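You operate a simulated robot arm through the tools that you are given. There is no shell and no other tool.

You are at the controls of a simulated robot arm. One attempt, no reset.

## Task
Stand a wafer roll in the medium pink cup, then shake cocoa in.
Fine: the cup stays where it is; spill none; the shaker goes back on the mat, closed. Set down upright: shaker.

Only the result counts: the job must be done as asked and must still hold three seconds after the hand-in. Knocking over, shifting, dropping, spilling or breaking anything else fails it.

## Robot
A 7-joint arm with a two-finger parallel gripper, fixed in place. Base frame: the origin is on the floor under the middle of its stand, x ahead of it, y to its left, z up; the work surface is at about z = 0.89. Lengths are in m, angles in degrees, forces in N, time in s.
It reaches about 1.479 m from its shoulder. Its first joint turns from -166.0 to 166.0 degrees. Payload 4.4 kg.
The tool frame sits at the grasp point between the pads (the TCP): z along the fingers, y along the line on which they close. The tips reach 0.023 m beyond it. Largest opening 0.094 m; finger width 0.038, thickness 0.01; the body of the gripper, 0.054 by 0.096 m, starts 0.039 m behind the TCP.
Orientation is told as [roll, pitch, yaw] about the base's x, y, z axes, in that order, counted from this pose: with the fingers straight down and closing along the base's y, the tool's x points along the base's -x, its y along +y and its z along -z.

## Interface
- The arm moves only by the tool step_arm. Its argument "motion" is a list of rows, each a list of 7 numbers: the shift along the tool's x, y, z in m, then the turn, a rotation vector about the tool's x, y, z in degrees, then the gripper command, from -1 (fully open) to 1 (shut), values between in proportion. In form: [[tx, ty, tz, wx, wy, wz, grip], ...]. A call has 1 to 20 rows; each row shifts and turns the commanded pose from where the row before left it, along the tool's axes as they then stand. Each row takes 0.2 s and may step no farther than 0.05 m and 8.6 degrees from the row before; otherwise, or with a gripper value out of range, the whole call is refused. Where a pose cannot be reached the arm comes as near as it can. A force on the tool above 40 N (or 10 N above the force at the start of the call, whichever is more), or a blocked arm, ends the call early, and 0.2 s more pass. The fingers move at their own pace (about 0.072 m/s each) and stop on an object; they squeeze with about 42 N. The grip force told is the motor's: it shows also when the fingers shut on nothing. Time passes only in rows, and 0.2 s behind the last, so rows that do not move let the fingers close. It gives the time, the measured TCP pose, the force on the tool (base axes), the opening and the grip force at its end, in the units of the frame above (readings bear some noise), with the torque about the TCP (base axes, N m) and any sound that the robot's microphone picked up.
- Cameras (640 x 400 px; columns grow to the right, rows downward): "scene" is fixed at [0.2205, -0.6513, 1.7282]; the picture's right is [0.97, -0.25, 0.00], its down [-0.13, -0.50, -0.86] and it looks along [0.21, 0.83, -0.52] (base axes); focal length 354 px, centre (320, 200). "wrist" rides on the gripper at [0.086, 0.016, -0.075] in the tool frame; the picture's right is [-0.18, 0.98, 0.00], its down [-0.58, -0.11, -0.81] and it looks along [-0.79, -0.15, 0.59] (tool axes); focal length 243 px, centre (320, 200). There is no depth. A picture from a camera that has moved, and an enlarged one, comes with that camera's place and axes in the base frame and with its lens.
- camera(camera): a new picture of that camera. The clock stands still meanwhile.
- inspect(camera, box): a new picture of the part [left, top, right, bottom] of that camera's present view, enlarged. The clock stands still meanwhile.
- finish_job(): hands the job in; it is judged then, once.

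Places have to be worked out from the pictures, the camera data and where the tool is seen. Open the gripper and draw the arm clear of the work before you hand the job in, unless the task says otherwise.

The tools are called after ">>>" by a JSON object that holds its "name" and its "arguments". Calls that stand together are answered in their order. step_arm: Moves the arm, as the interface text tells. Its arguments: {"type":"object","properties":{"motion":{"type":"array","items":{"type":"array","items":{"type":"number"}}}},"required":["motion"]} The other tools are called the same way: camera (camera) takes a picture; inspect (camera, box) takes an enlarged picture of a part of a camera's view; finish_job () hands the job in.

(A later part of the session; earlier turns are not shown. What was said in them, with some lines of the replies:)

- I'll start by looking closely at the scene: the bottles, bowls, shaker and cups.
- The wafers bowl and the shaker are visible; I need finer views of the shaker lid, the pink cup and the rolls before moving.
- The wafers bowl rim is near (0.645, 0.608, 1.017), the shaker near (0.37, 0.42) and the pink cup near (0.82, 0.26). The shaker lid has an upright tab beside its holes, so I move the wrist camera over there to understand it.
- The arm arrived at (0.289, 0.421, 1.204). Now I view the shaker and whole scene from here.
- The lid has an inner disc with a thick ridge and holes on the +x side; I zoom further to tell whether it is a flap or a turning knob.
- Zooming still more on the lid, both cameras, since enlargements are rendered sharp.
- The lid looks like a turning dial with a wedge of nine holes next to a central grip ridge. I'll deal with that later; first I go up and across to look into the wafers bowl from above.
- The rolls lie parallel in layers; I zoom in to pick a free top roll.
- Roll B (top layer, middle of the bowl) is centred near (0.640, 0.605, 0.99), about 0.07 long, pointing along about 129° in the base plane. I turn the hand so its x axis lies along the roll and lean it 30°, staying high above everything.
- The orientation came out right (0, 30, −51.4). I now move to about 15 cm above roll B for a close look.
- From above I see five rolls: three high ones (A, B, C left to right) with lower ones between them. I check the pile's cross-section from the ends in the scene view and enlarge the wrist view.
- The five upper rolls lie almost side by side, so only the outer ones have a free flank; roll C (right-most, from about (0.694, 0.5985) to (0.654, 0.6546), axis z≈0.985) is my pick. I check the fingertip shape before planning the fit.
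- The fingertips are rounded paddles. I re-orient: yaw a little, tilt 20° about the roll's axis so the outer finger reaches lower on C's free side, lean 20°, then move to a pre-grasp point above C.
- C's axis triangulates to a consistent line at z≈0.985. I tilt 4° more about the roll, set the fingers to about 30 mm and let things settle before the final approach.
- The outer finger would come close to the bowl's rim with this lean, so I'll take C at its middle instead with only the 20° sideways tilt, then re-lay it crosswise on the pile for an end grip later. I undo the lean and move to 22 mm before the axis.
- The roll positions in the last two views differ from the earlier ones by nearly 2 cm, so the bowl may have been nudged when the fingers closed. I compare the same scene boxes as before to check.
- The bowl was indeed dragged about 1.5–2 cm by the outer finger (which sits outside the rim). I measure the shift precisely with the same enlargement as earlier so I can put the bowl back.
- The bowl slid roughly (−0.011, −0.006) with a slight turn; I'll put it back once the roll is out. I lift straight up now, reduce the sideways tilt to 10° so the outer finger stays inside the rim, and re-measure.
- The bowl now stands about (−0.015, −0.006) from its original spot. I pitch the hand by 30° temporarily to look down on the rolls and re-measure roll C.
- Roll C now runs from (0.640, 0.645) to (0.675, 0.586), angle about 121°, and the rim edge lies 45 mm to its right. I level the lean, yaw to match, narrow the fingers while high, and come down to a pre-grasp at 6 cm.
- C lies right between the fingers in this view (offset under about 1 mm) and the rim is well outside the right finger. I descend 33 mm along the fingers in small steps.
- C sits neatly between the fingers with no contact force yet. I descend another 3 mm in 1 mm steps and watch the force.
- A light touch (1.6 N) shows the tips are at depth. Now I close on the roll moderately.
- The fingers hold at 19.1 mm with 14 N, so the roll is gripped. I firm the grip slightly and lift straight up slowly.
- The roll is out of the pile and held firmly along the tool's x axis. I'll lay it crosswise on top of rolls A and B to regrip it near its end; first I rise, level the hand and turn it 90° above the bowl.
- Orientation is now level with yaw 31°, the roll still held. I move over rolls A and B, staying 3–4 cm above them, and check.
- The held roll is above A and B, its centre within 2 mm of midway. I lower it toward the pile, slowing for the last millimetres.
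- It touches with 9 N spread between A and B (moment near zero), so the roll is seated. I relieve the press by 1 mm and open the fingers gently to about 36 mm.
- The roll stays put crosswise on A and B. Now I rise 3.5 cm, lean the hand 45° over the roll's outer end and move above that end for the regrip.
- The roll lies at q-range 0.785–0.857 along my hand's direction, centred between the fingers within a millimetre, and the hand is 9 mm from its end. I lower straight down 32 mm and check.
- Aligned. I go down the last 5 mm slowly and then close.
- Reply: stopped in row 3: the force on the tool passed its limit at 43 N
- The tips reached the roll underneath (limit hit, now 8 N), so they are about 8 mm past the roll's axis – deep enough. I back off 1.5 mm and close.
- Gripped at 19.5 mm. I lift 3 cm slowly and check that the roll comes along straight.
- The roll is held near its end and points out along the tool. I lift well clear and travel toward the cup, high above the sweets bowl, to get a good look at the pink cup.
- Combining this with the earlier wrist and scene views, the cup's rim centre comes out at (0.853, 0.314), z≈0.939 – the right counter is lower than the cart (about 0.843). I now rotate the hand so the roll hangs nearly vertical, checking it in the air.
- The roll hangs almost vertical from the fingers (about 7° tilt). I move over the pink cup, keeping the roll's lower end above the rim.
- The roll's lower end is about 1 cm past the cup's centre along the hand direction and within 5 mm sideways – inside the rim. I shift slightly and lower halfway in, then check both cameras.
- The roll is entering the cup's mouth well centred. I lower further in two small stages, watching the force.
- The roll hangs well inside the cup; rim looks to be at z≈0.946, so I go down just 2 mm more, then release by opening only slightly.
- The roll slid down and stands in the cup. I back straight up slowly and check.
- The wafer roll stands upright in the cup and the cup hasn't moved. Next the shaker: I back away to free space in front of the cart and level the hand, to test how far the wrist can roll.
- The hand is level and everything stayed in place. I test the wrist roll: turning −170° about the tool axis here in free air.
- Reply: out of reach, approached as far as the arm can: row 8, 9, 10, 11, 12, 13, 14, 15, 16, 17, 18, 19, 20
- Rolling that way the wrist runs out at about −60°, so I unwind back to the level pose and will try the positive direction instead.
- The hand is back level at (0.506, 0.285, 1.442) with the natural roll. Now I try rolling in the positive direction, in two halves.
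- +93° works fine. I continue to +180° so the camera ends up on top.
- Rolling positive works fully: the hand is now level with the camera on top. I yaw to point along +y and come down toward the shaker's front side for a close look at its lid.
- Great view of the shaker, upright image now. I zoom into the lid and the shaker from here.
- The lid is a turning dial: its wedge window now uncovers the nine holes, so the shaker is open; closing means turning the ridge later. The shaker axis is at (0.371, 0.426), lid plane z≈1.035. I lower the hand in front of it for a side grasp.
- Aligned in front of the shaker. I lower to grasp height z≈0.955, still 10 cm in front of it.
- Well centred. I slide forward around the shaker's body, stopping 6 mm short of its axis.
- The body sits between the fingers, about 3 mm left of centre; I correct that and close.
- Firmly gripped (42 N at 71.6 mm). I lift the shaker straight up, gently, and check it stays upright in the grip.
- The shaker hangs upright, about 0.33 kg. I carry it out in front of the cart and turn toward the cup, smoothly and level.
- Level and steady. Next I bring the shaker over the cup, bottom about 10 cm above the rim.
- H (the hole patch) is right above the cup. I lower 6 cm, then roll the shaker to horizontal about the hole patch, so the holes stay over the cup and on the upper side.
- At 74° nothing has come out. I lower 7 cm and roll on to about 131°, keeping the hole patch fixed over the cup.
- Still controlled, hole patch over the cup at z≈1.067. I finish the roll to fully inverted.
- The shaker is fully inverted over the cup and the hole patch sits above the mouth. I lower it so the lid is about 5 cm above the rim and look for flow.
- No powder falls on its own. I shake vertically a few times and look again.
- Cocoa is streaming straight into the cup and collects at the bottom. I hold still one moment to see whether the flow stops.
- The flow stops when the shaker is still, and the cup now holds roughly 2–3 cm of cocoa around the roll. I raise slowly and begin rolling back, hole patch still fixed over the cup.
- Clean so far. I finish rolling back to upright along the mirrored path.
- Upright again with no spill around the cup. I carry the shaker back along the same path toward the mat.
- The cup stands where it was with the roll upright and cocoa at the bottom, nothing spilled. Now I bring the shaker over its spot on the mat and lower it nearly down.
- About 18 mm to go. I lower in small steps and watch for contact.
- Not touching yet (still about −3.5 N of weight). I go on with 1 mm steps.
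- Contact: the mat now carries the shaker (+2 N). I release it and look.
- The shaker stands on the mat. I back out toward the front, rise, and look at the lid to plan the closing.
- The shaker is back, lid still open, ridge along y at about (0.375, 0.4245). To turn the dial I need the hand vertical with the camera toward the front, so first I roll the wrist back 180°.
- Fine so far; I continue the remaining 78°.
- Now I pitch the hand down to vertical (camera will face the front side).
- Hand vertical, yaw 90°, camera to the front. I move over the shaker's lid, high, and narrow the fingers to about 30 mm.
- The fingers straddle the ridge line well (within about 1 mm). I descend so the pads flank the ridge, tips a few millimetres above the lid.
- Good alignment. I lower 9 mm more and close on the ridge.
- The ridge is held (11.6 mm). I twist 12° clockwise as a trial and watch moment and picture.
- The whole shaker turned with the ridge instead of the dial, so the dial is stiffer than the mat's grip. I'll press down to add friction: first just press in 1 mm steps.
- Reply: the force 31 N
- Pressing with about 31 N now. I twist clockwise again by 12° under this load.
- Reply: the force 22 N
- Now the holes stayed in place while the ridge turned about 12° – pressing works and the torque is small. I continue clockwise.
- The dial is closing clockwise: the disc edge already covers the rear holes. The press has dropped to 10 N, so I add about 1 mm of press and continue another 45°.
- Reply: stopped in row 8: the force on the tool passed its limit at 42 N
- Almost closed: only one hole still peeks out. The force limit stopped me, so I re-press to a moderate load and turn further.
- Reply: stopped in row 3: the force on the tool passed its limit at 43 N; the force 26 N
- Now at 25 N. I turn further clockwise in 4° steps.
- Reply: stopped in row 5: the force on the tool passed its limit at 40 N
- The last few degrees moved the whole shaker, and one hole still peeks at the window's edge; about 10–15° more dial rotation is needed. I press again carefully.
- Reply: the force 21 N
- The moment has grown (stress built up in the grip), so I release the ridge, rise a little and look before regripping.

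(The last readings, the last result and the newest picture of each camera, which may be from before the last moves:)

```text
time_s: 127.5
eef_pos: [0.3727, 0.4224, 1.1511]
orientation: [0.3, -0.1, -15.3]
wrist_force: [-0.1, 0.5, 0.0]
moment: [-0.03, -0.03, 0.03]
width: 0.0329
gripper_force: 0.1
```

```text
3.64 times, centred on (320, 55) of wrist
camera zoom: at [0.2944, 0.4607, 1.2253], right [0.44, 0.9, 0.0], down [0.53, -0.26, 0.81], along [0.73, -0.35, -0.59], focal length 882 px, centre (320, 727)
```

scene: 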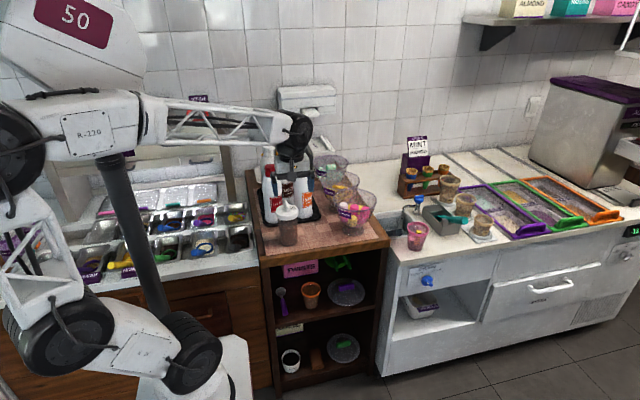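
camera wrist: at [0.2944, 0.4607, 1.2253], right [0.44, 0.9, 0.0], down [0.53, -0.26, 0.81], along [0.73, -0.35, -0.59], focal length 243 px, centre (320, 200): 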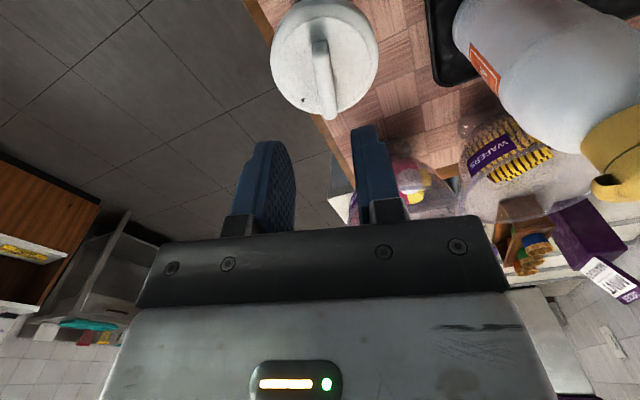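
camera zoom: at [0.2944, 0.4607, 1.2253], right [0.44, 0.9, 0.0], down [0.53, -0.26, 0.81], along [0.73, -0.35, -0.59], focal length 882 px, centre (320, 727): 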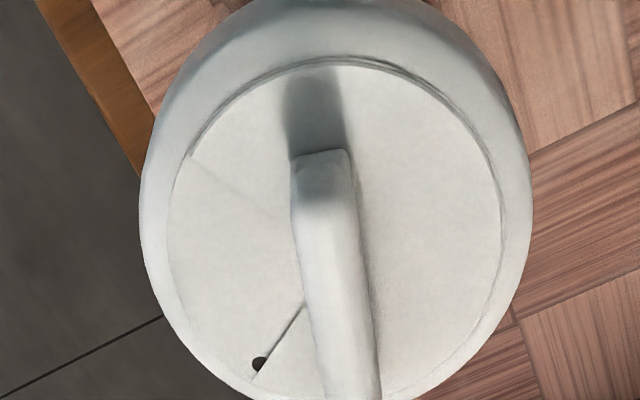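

Now I can see it clearly: the holes are covered except half of one at the window's edge, so about 10° more is needed. I recenter (4 mm, 2.5°) and regrip the ridge.

>>> {"name": "step_arm", "arguments": {"motion": [[0, 0.0038, 0.03, 0, 0, 2.5, 0.3], [0, 0, 0.03, 0, 0, 0, 0.3], [0, 0, 0.02, 0, 0, 0, 0.3], [0, 0, 0.008, 0, 0, 0, 0.3], [0, 0, 0, 0, 0, 0, 0.3]]}}

>>> {"name": "inspect", "arguments": {"camera": "wrist", "box": [220, 0, 420, 200]}}

>>> {"name": "inspect", "arguments": {"camera": "scene", "box": [270, 180, 310, 220]}}

```text
time_s: 128.7
eef_pos: [0.3753, 0.4291, 1.0634]
orientation: [0.3, -0.1, -17.7]
wrist_force: [0.1, -0.9, 0.0]
moment: [0.01, 0.0, -0.01]
width: 0.033
gripper_force: 0.1
```

```text
2.00 times, centred on (320, 100) of wrist
camera zoom: at [0.2986, 0.4716, 1.1378], right [0.48, 0.88, 0.01], down [0.52, -0.29, 0.81], along [0.71, -0.38, -0.59], focal length 485 px, centre (320, 400)
```

zoom: 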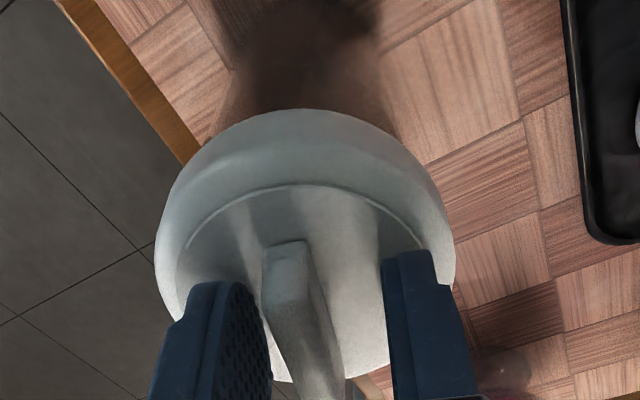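

```text
10.00 times, centred on (290, 200) of scene
camera zoom: at [0.2205, -0.6513, 1.7282], right [0.97, -0.25, 0.0], down [-0.13, -0.5, -0.86], along [0.21, 0.83, -0.52], focal length 3542 px, centre (620, 200)
```

zoom: 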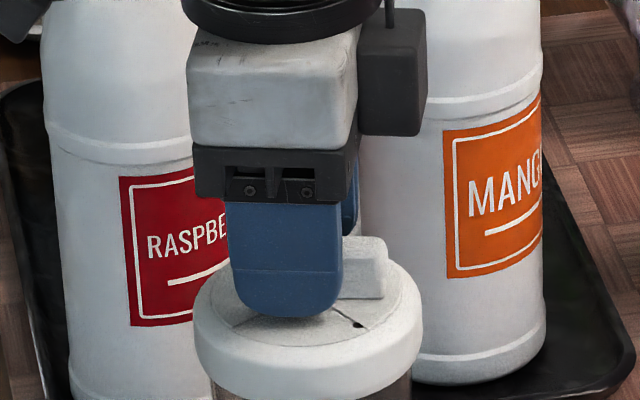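

The reference view of the gripped ridge tells me I overcorrected: I shift back 2.5 mm and 3°, then close on the ridge again.

>>> {"name": "step_arm", "arguments": {"motion": [[0, -0.0025, 0, 0, 0, -3, 0.3], [0, 0, 0, 0, 0, 0, 0.5], [0, 0, 0, 0, 0, 0, 0.7], [0, 0, 0, 0, 0, 0, 1], [0, 0, 0, 0, 0, 0, 1]]}}

>>> {"name": "inspect", "arguments": {"camera": "scene", "box": [270, 180, 310, 220]}}

```text
time_s: 129.9
eef_pos: [0.3745, 0.4278, 1.0612]
orientation: [0.3, -0.1, -14.8]
wrist_force: [0.7, 0.1, -0.1]
moment: [-0.04, 0.04, 0.02]
width: 0.0118
gripper_force: 42.1
```

```text
10.00 times, centred on (290, 200) of scene
camera zoom: at [0.2205, -0.6513, 1.7282], right [0.97, -0.25, 0.0], down [-0.13, -0.5, -0.86], along [0.21, 0.83, -0.52], focal length 3542 px, centre (620, 200)
```

zoom: 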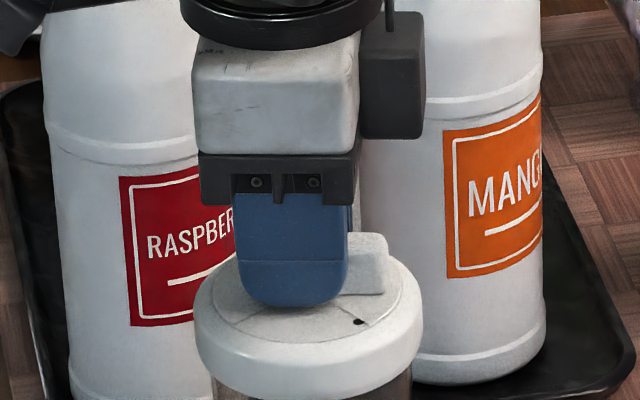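

Regripped without stress. Now I press in 1 mm steps.

>>> {"name": "step_arm", "arguments": {"motion": [[0, 0, 0.001, 0, 0, 0, 1], [0, 0, 0.001, 0, 0, 0, 1], [0, 0, 0.0005, 0, 0, 0, 1]]}}

```text
time_s: 130.7
eef_pos: [0.3755, 0.4268, 1.0593]
orientation: [0.4, -0.1, -14.8]
wrist_force: [1.3, 5.4, 31.4]
moment: [0.04, -0.12, 0.0]
width: 0.0118
gripper_force: 42.0
```

31 N of press with low moments. I twist 12° more.

>>> {"name": "step_arm", "arguments": {"motion": [[0, 0, -0.0002, 0, 0, 3, 1], [0, 0, 0, 0, 0, 3, 1], [0, 0, 0, 0, 0, 3, 1], [0, 0, 0, 0, 0, 3, 1]]}}

>>> {"name": "inspect", "arguments": {"camera": "scene", "box": [270, 180, 310, 220]}}

```text
time_s: 131.7
eef_pos: [0.3765, 0.4256, 1.0596]
orientation: [0.4, 0.0, -26.8]
wrist_force: [3.7, 6.1, 30.8]
moment: [0.09, -0.18, 0.04]
width: 0.0115
gripper_force: 41.8
```

```text
10.00 times, centred on (290, 200) of scene
camera zoom: at [0.2205, -0.6513, 1.7282], right [0.97, -0.25, 0.0], down [-0.13, -0.5, -0.86], along [0.21, 0.83, -0.52], focal length 3542 px, centre (620, 200)
```

zoom: 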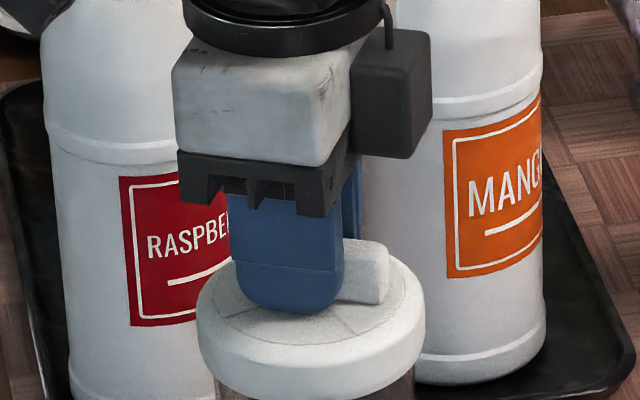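

No hole is visible any more. I add another ~12° for margin under the same press.

>>> {"name": "step_arm", "arguments": {"motion": [[0, 0, 0, 0, 0, 3, 1], [0, 0, 0, 0, 0, 3, 1], [0, 0, 0, 0, 0, 3, 1], [0, 0, 0, 0, 0, 3, 1]]}}

>>> {"name": "inspect", "arguments": {"camera": "scene", "box": [270, 180, 310, 220]}}

```text
time_s: 132.7
eef_pos: [0.3757, 0.4257, 1.0592]
orientation: [0.4, 0.1, -38.9]
wrist_force: [-2.6, -0.1, 37.4]
moment: [-0.01, 0.65, 0.21]
width: 0.0115
gripper_force: 41.8
```

```text
10.00 times, centred on (290, 200) of scene
camera zoom: at [0.2205, -0.6513, 1.7282], right [0.97, -0.25, 0.0], down [-0.13, -0.5, -0.86], along [0.21, 0.83, -0.52], focal length 3542 px, centre (620, 200)
```

zoom: 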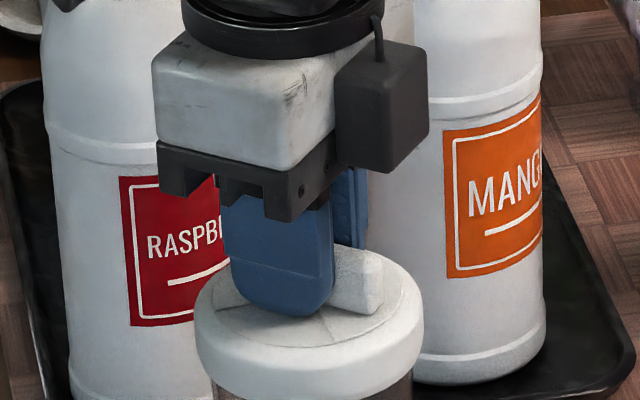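

The turning moment rose to 0.21 N·m, as at an end stop. I relieve the press, open and rise to inspect.

>>> {"name": "step_arm", "arguments": {"motion": [[0, 0, -0.0015, 0, 0, 0, 1], [0, 0, -0.001, 0, 0, 0, 1], [0, 0, 0, 0, 0, 0, 0.6], [0, 0, 0, 0, 0, 0, 0.3], [0, 0, -0.02, 0, 0, 0, 0.3], [0, 0, -0.03, 0, 0, 0, 0.3], [0, 0, -0.04, 0, 0, 0, 0.3], [0, 0, 0, 0, 0, 0, 0.3]]}}

>>> {"name": "inspect", "arguments": {"camera": "scene", "box": [270, 190, 310, 250]}}

>>> {"name": "inspect", "arguments": {"camera": "wrist", "box": [250, 0, 390, 110]}}

>>> {"name": "inspect", "arguments": {"camera": "scene", "box": [275, 198, 305, 222]}}

```text
time_s: 134.5
eef_pos: [0.3743, 0.426, 1.1532]
orientation: [0.3, 0.0, -38.8]
wrist_force: [0.1, -0.1, 0.3]
moment: [0.01, 0.01, 0.02]
width: 0.0329
gripper_force: 0.0
```

```text
6.67 times, centred on (290, 220) of scene
camera zoom: at [0.2205, -0.6513, 1.7282], right [0.97, -0.25, 0.0], down [-0.13, -0.5, -0.86], along [0.21, 0.83, -0.52], focal length 2361 px, centre (520, 67)
```

zoom: 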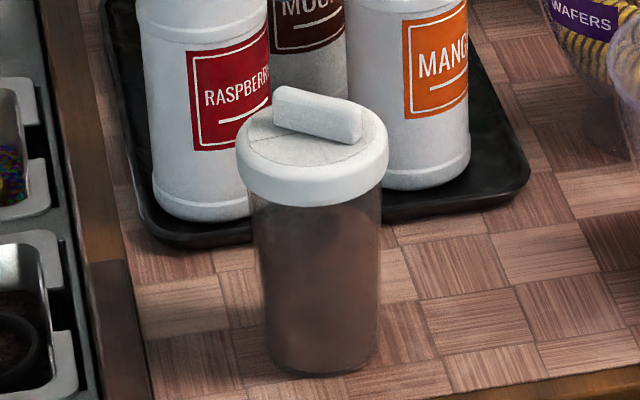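

```text
3.64 times, centred on (320, 55) of wrist
camera zoom: at [0.3172, 0.4929, 1.2279], right [0.76, 0.65, 0.01], down [0.38, -0.45, 0.81], along [0.53, -0.61, -0.59], focal length 882 px, centre (320, 727)
```

zoom: 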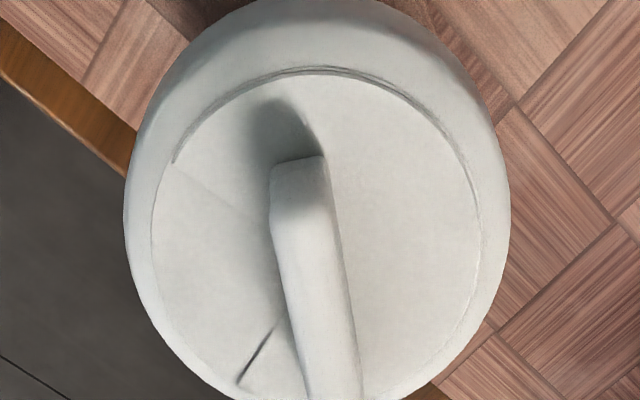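

```text
16.00 times, centred on (290, 210) of scene
camera zoom: at [0.2205, -0.6513, 1.7282], right [0.97, -0.25, 0.0], down [-0.13, -0.5, -0.86], along [0.21, 0.83, -0.52], focal length 5667 px, centre (800, 40)
```

zoom: 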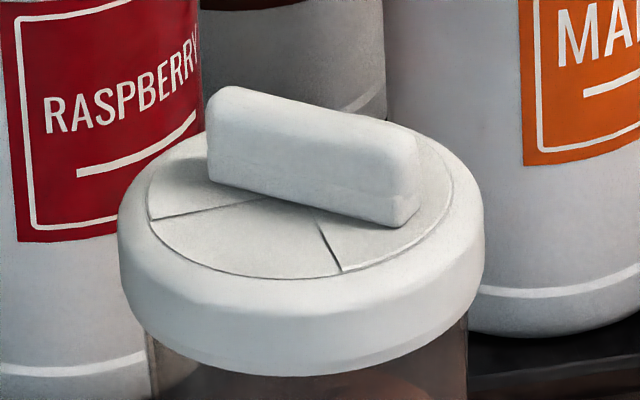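

The window shows only blank lid – the shaker is closed and upright on the mat. Last repair: the wafers bowl, which I had nudged. I compare it with its original picture.

>>> {"name": "inspect", "arguments": {"camera": "scene", "box": [322, 160, 372, 215]}}

>>> {"name": "inspect", "arguments": {"camera": "scene", "box": [315, 145, 395, 245]}}

>>> {"name": "inspect", "arguments": {"camera": "scene", "box": [334, 165, 374, 195]}}

>>> {"name": "inspect", "arguments": {"camera": "scene", "box": [240, 130, 400, 260]}}

```text
7.27 times, centred on (347, 188) of scene
camera zoom: at [0.2205, -0.6513, 1.7282], right [0.97, -0.25, 0.0], down [-0.13, -0.5, -0.86], along [0.21, 0.83, -0.52], focal length 2576 px, centre (124, 291)
```

zoom: 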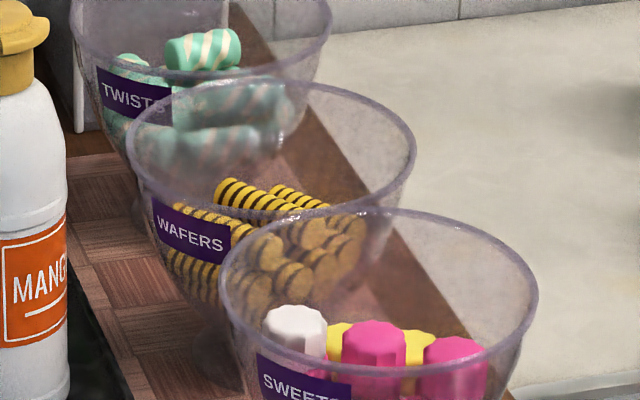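

```text
4.00 times, centred on (355, 195) of scene
camera zoom: at [0.2205, -0.6513, 1.7282], right [0.97, -0.25, 0.0], down [-0.13, -0.5, -0.86], along [0.21, 0.83, -0.52], focal length 1417 px, centre (180, 220)
```

zoom: 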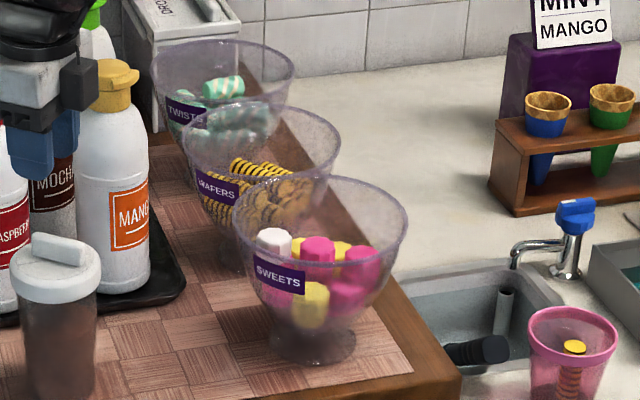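

```text
13.33 times, centred on (354, 180) of scene
camera zoom: at [0.2205, -0.6513, 1.7282], right [0.97, -0.25, 0.0], down [-0.13, -0.5, -0.86], along [0.21, 0.83, -0.52], focal length 4722 px, centre (-133, 467)
```

zoom: 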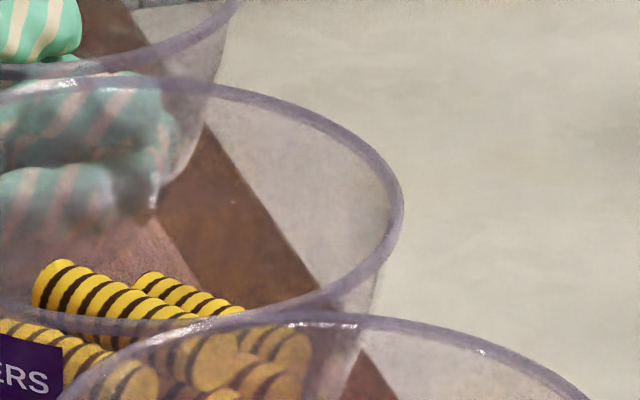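

```text
3.08 times, centred on (320, 195) of scene
camera zoom: at [0.2205, -0.6513, 1.7282], right [0.97, -0.25, 0.0], down [-0.13, -0.5, -0.86], along [0.21, 0.83, -0.52], focal length 1090 px, centre (320, 215)
```

zoom: 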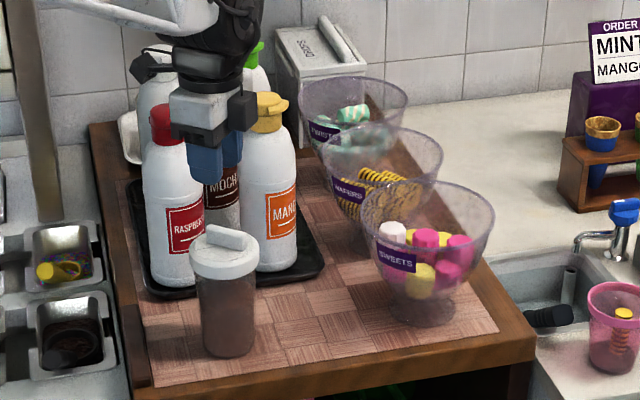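

The bowl's centre is about (−0.013, −0.003) from its original spot. I'll push it back gently from inside its right rim with closed fingers. First I rise, yaw to −90° and travel above it, well over the bottles.

>>> {"name": "step_arm", "arguments": {"motion": [[0, 0, -0.04, 0, 0, 0, 0.6], [0, 0, -0.04, 0, 0, 4, 1], [0, 0, -0.03, 0, 0, 8, 1], [0, 0, 0, 0, 0, 8, 1], [0, 0, 0, 0, 0, 8, 1], [0, 0, 0, 0, 0, 8, 1], [0, 0, 0, 0, 0, 8, 1], [0, 0, 0, 0, 0, 7.2, 1], [0.0226, 0.0393, 0, 0, 0, 0, 1], [0.0226, 0.0393, 0, 0, 0, 0, 1], [0.0226, 0.0393, 0, 0, 0, 0, 1], [0.0226, 0.0393, 0, 0, 0, 0, 1], [0.0226, 0.0393, 0, 0, 0, 0, 1], [0.0226, 0.0393, 0, 0, 0, 0, 1], [0.0226, 0.0392, 0, 0, 0, 0, 1], [0.0226, 0.0392, 0, 0, 0, 0, 1], [0, 0, 0, 0, 0, 0, 1]]}}

>>> {"name": "camera", "arguments": {"camera": "wrist"}}

>>> {"name": "camera", "arguments": {"camera": "scene"}}

```text
time_s: 138.1
eef_pos: [0.6906, 0.6069, 1.2639]
orientation: [0.2, 0.3, -90.1]
wrist_force: [0.9, -0.3, -0.5]
moment: [0.01, -0.01, -0.02]
width: 0.0
gripper_force: 42.3
```

```text
taken
camera wrist: at [0.7057, 0.6937, 1.3386], right [0.98, -0.18, 0.0], down [-0.11, -0.59, 0.8], along [-0.15, -0.79, -0.6], focal length 243 px, centre (320, 200)
```

wrist: 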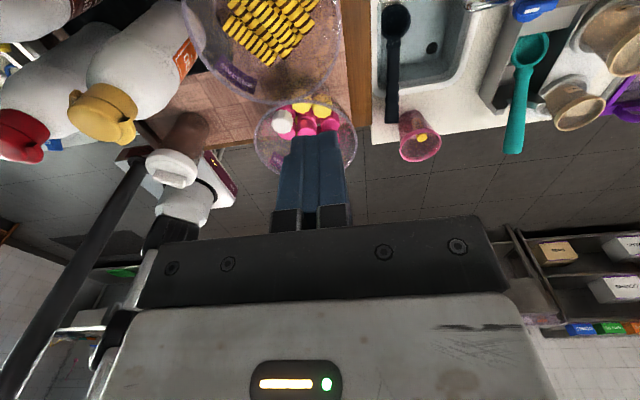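

```text
taken
```

scene: 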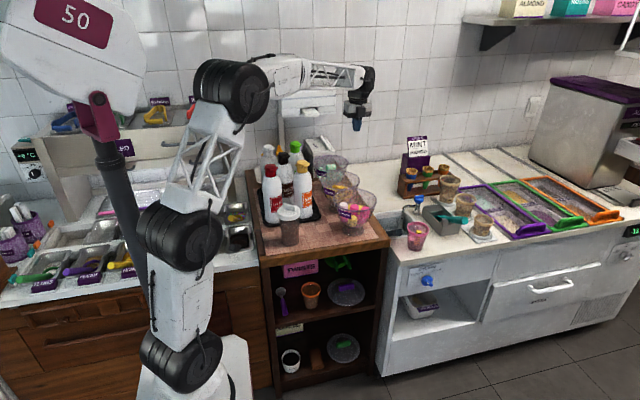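

I'm above the bowl's right part. I zoom to see the rim and the rolls inside.

>>> {"name": "inspect", "arguments": {"camera": "wrist", "box": [170, 0, 370, 125]}}

>>> {"name": "inspect", "arguments": {"camera": "scene", "box": [322, 160, 372, 215]}}

```text
3.20 times, centred on (270, 62) of wrist
camera zoom: at [0.7057, 0.6937, 1.3386], right [0.98, -0.18, 0.0], down [-0.11, -0.59, 0.8], along [-0.15, -0.79, -0.6], focal length 776 px, centre (480, 640)
```

zoom: 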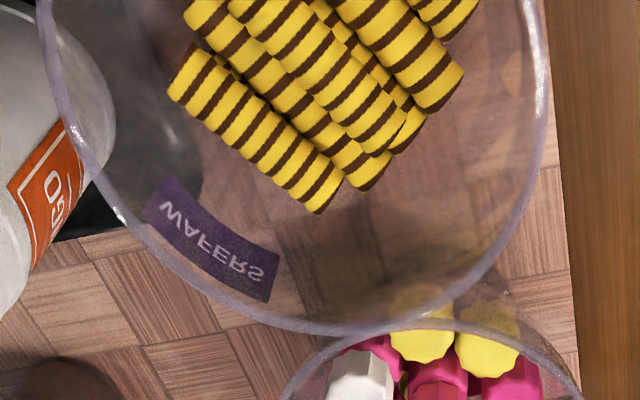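

```text
7.27 times, centred on (347, 188) of scene
camera zoom: at [0.2205, -0.6513, 1.7282], right [0.97, -0.25, 0.0], down [-0.13, -0.5, -0.86], along [0.21, 0.83, -0.52], focal length 2576 px, centre (124, 291)
```

zoom: 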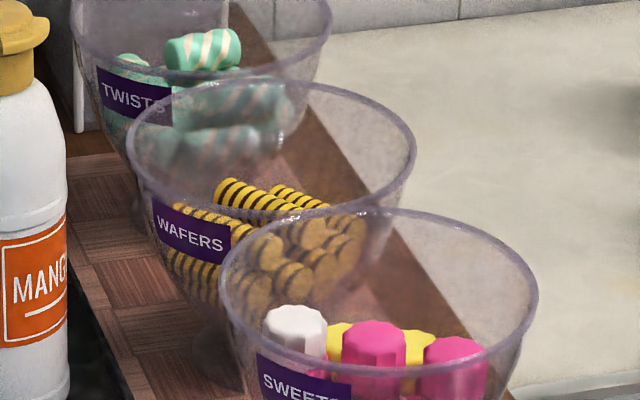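

Interior space near the right wall is free. I lower the closed fingers inside the bowl, just left of its right rim, tips about 2 cm below the rim.

>>> {"name": "step_arm", "arguments": {"motion": [[-0.004, -0.0096, 0, 0, 0, 0, 1], [0, 0, 0.05, 0, 0, 0, 1], [0, 0, 0.05, 0, 0, 0, 1], [0, 0, 0.05, 0, 0, 0, 1], [0, 0, 0.05, 0, 0, 0, 1], [0, 0, 0.025, 0, 0, 0, 1], [0, 0, 0.012, 0, 0, 0, 1], [0, 0, 0, 0, 0, 0, 1]]}}

>>> {"name": "inspect", "arguments": {"camera": "scene", "box": [322, 160, 372, 215]}}

>>> {"name": "camera", "arguments": {"camera": "wrist"}}

```text
time_s: 139.9
eef_pos: [0.6843, 0.6007, 1.0229]
orientation: [0.2, 0.3, -89.9]
wrist_force: [-0.5, -0.1, 0.2]
moment: [0.0, 0.02, 0.0]
width: 0.0002
gripper_force: 42.0
```

```text
7.27 times, centred on (347, 188) of scene
camera zoom: at [0.2205, -0.6513, 1.7282], right [0.97, -0.25, 0.0], down [-0.13, -0.5, -0.86], along [0.21, 0.83, -0.52], focal length 2576 px, centre (124, 291)
```

zoom: 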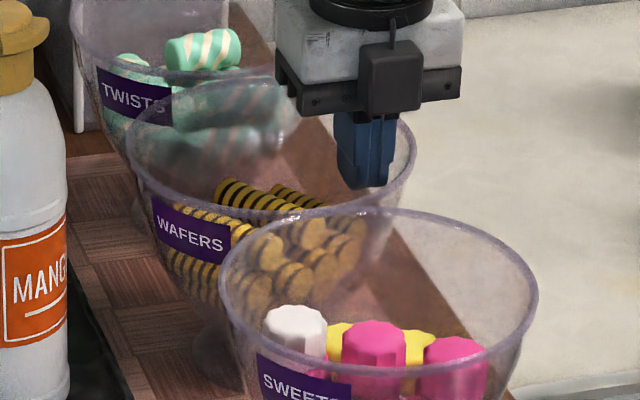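

```text
taken
camera wrist: at [0.7005, 0.6877, 1.0988], right [0.98, -0.18, 0.0], down [-0.11, -0.59, 0.8], along [-0.15, -0.79, -0.6], focal length 243 px, centre (320, 200)
```

wrist: 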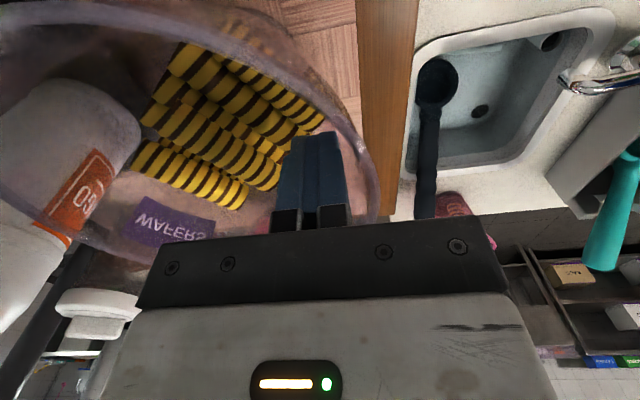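

Fingers are inside the bowl next to its right wall, bowl unmoved. I now move right in small steps (with a slight +y part) and watch force and picture.

>>> {"name": "step_arm", "arguments": {"motion": [[0, 0.003, 0, 0, 0, 0, 1], [0, 0.003, 0, 0, 0, 0, 1], [0, 0.003, 0, 0, 0, 0, 1], [0, 0, 0, 0, 0, 0, 1]]}}

>>> {"name": "inspect", "arguments": {"camera": "scene", "box": [322, 160, 372, 215]}}

```text
time_s: 140.9
eef_pos: [0.6916, 0.6029, 1.0236]
orientation: [0.2, 0.3, -90.0]
wrist_force: [-1.7, -0.3, 0.4]
moment: [0.01, -0.03, -0.06]
width: 0.0001
gripper_force: 41.3
```

```text
7.27 times, centred on (347, 188) of scene
camera zoom: at [0.2205, -0.6513, 1.7282], right [0.97, -0.25, 0.0], down [-0.13, -0.5, -0.86], along [0.21, 0.83, -0.52], focal length 2576 px, centre (124, 291)
```

zoom: 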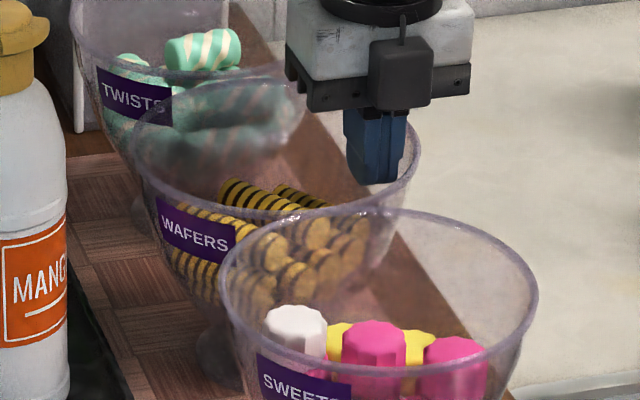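

It slides easily (1.7 N), rim moved about 4–5 px toward its old place; roughly 15 px (≈9 mm) remain. I continue 5 mm with a small +y component.

>>> {"name": "step_arm", "arguments": {"motion": [[0.0005, 0.0025, 0, 0, 0, 0, 1], [0.0005, 0.0025, 0, 0, 0, 0, 1], [0, 0, 0, 0, 0, 0, 1]]}}

>>> {"name": "inspect", "arguments": {"camera": "scene", "box": [322, 160, 372, 215]}}

```text
time_s: 141.7
eef_pos: [0.6966, 0.6034, 1.0247]
orientation: [0.2, 0.3, -90.0]
wrist_force: [-2.6, -0.5, 0.6]
moment: [0.0, 0.01, -0.06]
width: 0.0
gripper_force: 42.0
```

```text
7.27 times, centred on (347, 188) of scene
camera zoom: at [0.2205, -0.6513, 1.7282], right [0.97, -0.25, 0.0], down [-0.13, -0.5, -0.86], along [0.21, 0.83, -0.52], focal length 2576 px, centre (124, 291)
```

zoom: 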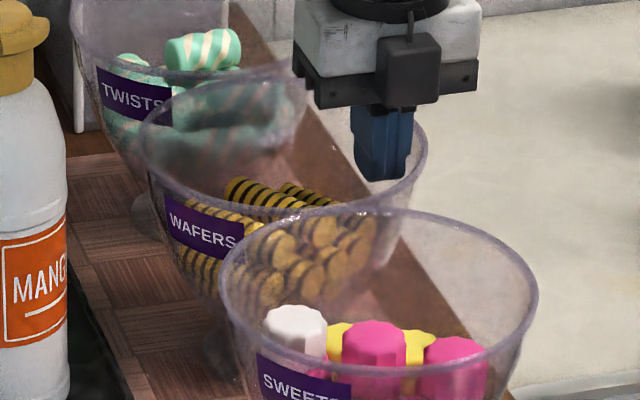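

Good: rim at 139/427 px versus 147/433 originally. Another ~4 mm.

>>> {"name": "step_arm", "arguments": {"motion": [[0.0005, 0.002, 0, 0, 0, 0, 1], [0.0005, 0.002, 0, 0, 0, 0, 1], [0, 0, 0, 0, 0, 0, 1]]}}

>>> {"name": "inspect", "arguments": {"camera": "scene", "box": [322, 160, 372, 215]}}

>>> {"name": "inspect", "arguments": {"camera": "scene", "box": [334, 165, 374, 195]}}

```text
time_s: 142.5
eef_pos: [0.6995, 0.6059, 1.0249]
orientation: [0.3, 0.3, -90.0]
wrist_force: [-0.9, -0.6, 0.2]
moment: [0.02, 0.02, -0.01]
width: 0.0001
gripper_force: 42.1
```

```text
7.27 times, centred on (347, 188) of scene
camera zoom: at [0.2205, -0.6513, 1.7282], right [0.97, -0.25, 0.0], down [-0.13, -0.5, -0.86], along [0.21, 0.83, -0.52], focal length 2576 px, centre (124, 291)
```

zoom: 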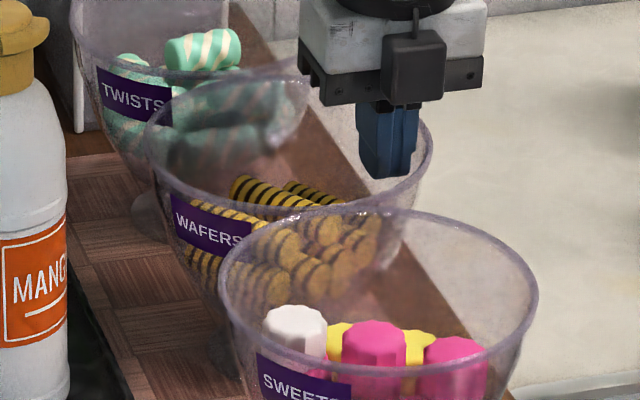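

```text
13.33 times, centred on (354, 180) of scene
camera zoom: at [0.2205, -0.6513, 1.7282], right [0.97, -0.25, 0.0], down [-0.13, -0.5, -0.86], along [0.21, 0.83, -0.52], focal length 4722 px, centre (-133, 467)
```

zoom: 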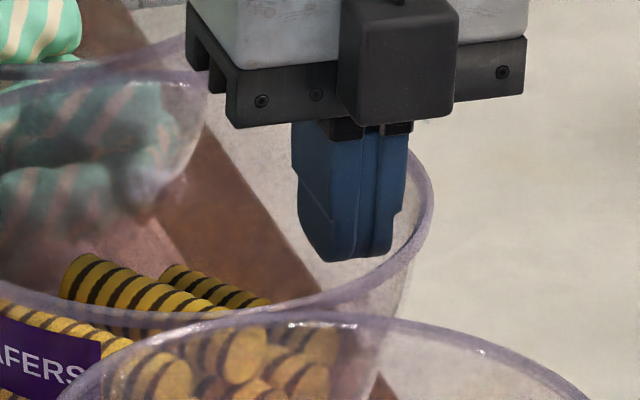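

The rim's right edge and roll B now coincide with the original picture within about 1–2 mm. I move the fingers off the wall and lift out.

>>> {"name": "step_arm", "arguments": {"motion": [[0, -0.004, 0, 0, 0, 0, 1], [0, -0.006, 0, 0, 0, 0, 1], [0, -0.003, -0.01, 0, 0, 0, 1], [0, 0, -0.04, 0, 0, 0, 1], [0, 0, -0.05, 0, 0, 0, 1], [0, 0, -0.05, 0, 0, 0, 1], [0, 0, -0.05, 0, 0, 0, 0.5], [0, 0, 0, 0, 0, 0, -0.2]]}}

>>> {"name": "inspect", "arguments": {"camera": "scene", "box": [322, 160, 372, 215]}}

>>> {"name": "inspect", "arguments": {"camera": "scene", "box": [334, 165, 374, 195]}}

>>> {"name": "inspect", "arguments": {"camera": "scene", "box": [315, 145, 395, 245]}}

```text
time_s: 144.3
eef_pos: [0.6847, 0.6076, 1.2274]
orientation: [0.2, 0.4, -90.0]
wrist_force: [-0.6, 1.1, 0.2]
moment: [-0.02, -0.03, -0.01]
width: 0.0568
gripper_force: 0.1
```

```text
7.27 times, centred on (347, 188) of scene
camera zoom: at [0.2205, -0.6513, 1.7282], right [0.97, -0.25, 0.0], down [-0.13, -0.5, -0.86], along [0.21, 0.83, -0.52], focal length 2576 px, centre (124, 291)
```

zoom: 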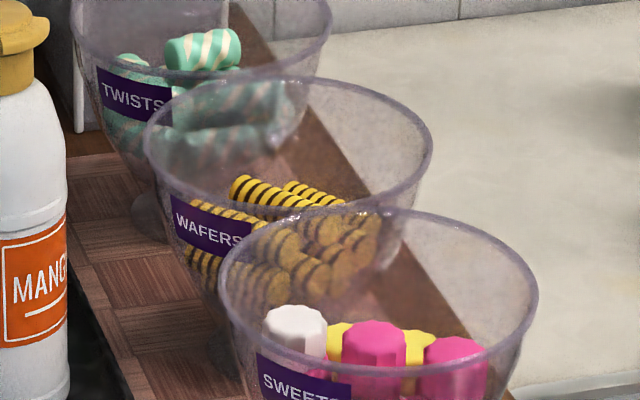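

```text
13.33 times, centred on (354, 180) of scene
camera zoom: at [0.2205, -0.6513, 1.7282], right [0.97, -0.25, 0.0], down [-0.13, -0.5, -0.86], along [0.21, 0.83, -0.52], focal length 4722 px, centre (-133, 467)
```

zoom: 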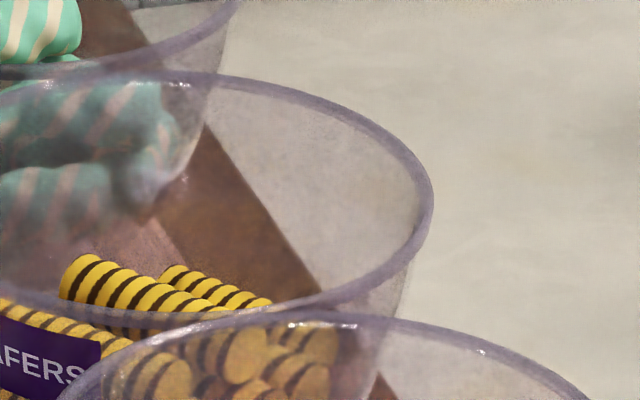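

```text
4.00 times, centred on (355, 195) of scene
camera zoom: at [0.2205, -0.6513, 1.7282], right [0.97, -0.25, 0.0], down [-0.13, -0.5, -0.86], along [0.21, 0.83, -0.52], focal length 1417 px, centre (180, 220)
```

zoom: 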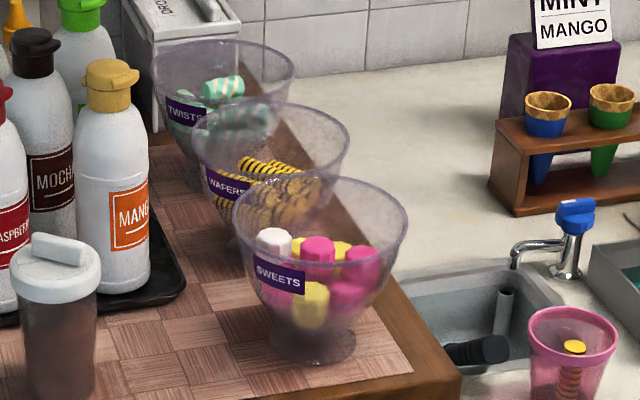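

The bowl is back in its place. I raise the arm well clear with the gripper open and take final looks at cup, shaker and surroundings.

>>> {"name": "step_arm", "arguments": {"motion": [[0, 0, -0.04, 0, 0, 0, -1], [0, -0.03, -0.03, 0, 0, 0, -1], [0, -0.04, -0.02, 0, 0, 0, -1], [0, -0.04, 0, 0, 0, 0, -1], [0, -0.04, 0, 0, 0, 0, -1], [0, -0.04, 0, 0, 0, 0, -1], [0, 0, 0, 0, 0, 0, -1]]}}

>>> {"name": "camera", "arguments": {"camera": "scene"}}

>>> {"name": "inspect", "arguments": {"camera": "scene", "box": [390, 200, 450, 260]}}

>>> {"name": "inspect", "arguments": {"camera": "scene", "box": [240, 150, 340, 260]}}

```text
time_s: 145.9
eef_pos: [0.492, 0.6048, 1.316]
orientation: [0.2, 0.3, -89.9]
wrist_force: [0.0, -0.6, -0.8]
moment: [-0.01, -0.02, 0.01]
width: 0.094
gripper_force: 0.0
```

```text
taken
```

scene: 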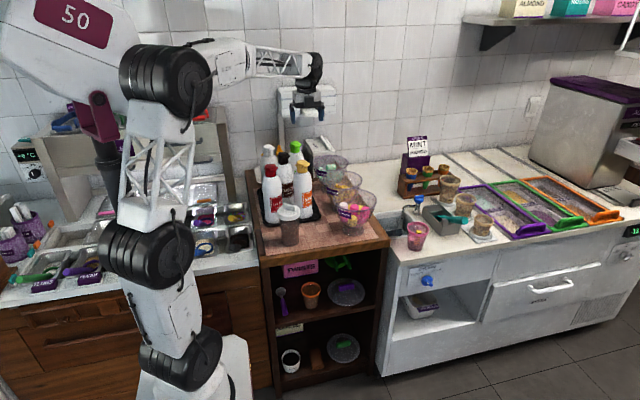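

```text
6.67 times, centred on (420, 230) of scene
camera zoom: at [0.2205, -0.6513, 1.7282], right [0.97, -0.25, 0.0], down [-0.13, -0.5, -0.86], along [0.21, 0.83, -0.52], focal length 2361 px, centre (-347, 0)
```

zoom: 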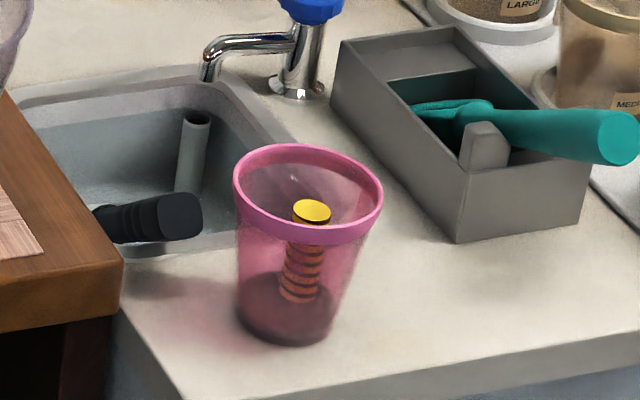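

```text
3.64 times, centred on (290, 205) of scene
camera zoom: at [0.2205, -0.6513, 1.7282], right [0.97, -0.25, 0.0], down [-0.13, -0.5, -0.86], along [0.21, 0.83, -0.52], focal length 1288 px, centre (429, 182)
```

zoom: 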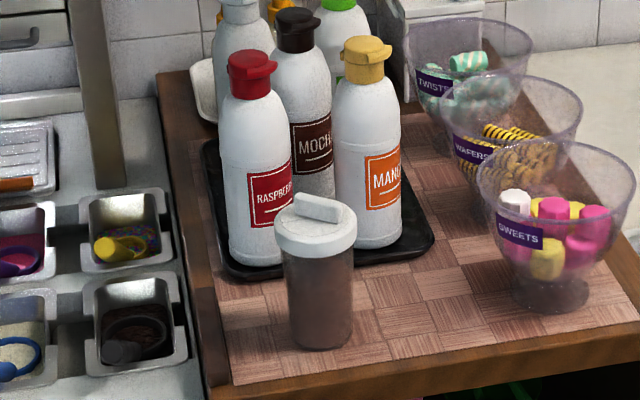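

All checks look right. The roll stands in the unmoved pink cup with cocoa in it and nothing spilled. The shaker is upright and closed on the mat, the bowl is back where it was, and the arm is clear with the gripper open, so I hand the job in.

>>> {"name": "finish_job", "arguments": {}}

```text
The job is handed in.
```

I've handed the job in. A wafer roll stands in the pink cup with cocoa around it, and the shaker is back on the mat, upright and closed. I haven't seen the verdict.

- **Cup:** it stands where it was to within what the camera shows. The roll is nearly upright, and the cocoa around it is roughly 2–3 cm deep. I saw no spill on the counter, mat or cart. It was the only pink cup in view, so I took it to be the medium one.
- **Shaker:** it stands within about 1 cm of its old spot, turned from how it first stood. The dial now covers all nine holes. To close it I had to press down at about 30 N while turning, and the force limit cut three of those moves short.
- **Wafers bowl:** I knocked it while picking. A finger caught the outside of the rim and dragged the bowl 1–2 cm. I pushed it back at the end; its position now matches the first picture to within about 2 mm, though it is still turned a few degrees. If any shift at all counts against the job, this is the risk.
- **Other rolls:** I laid the picked roll across the pile to get a better grip on it. A fingertip pressed the pile at 43 N for a moment, but I saw no damage.
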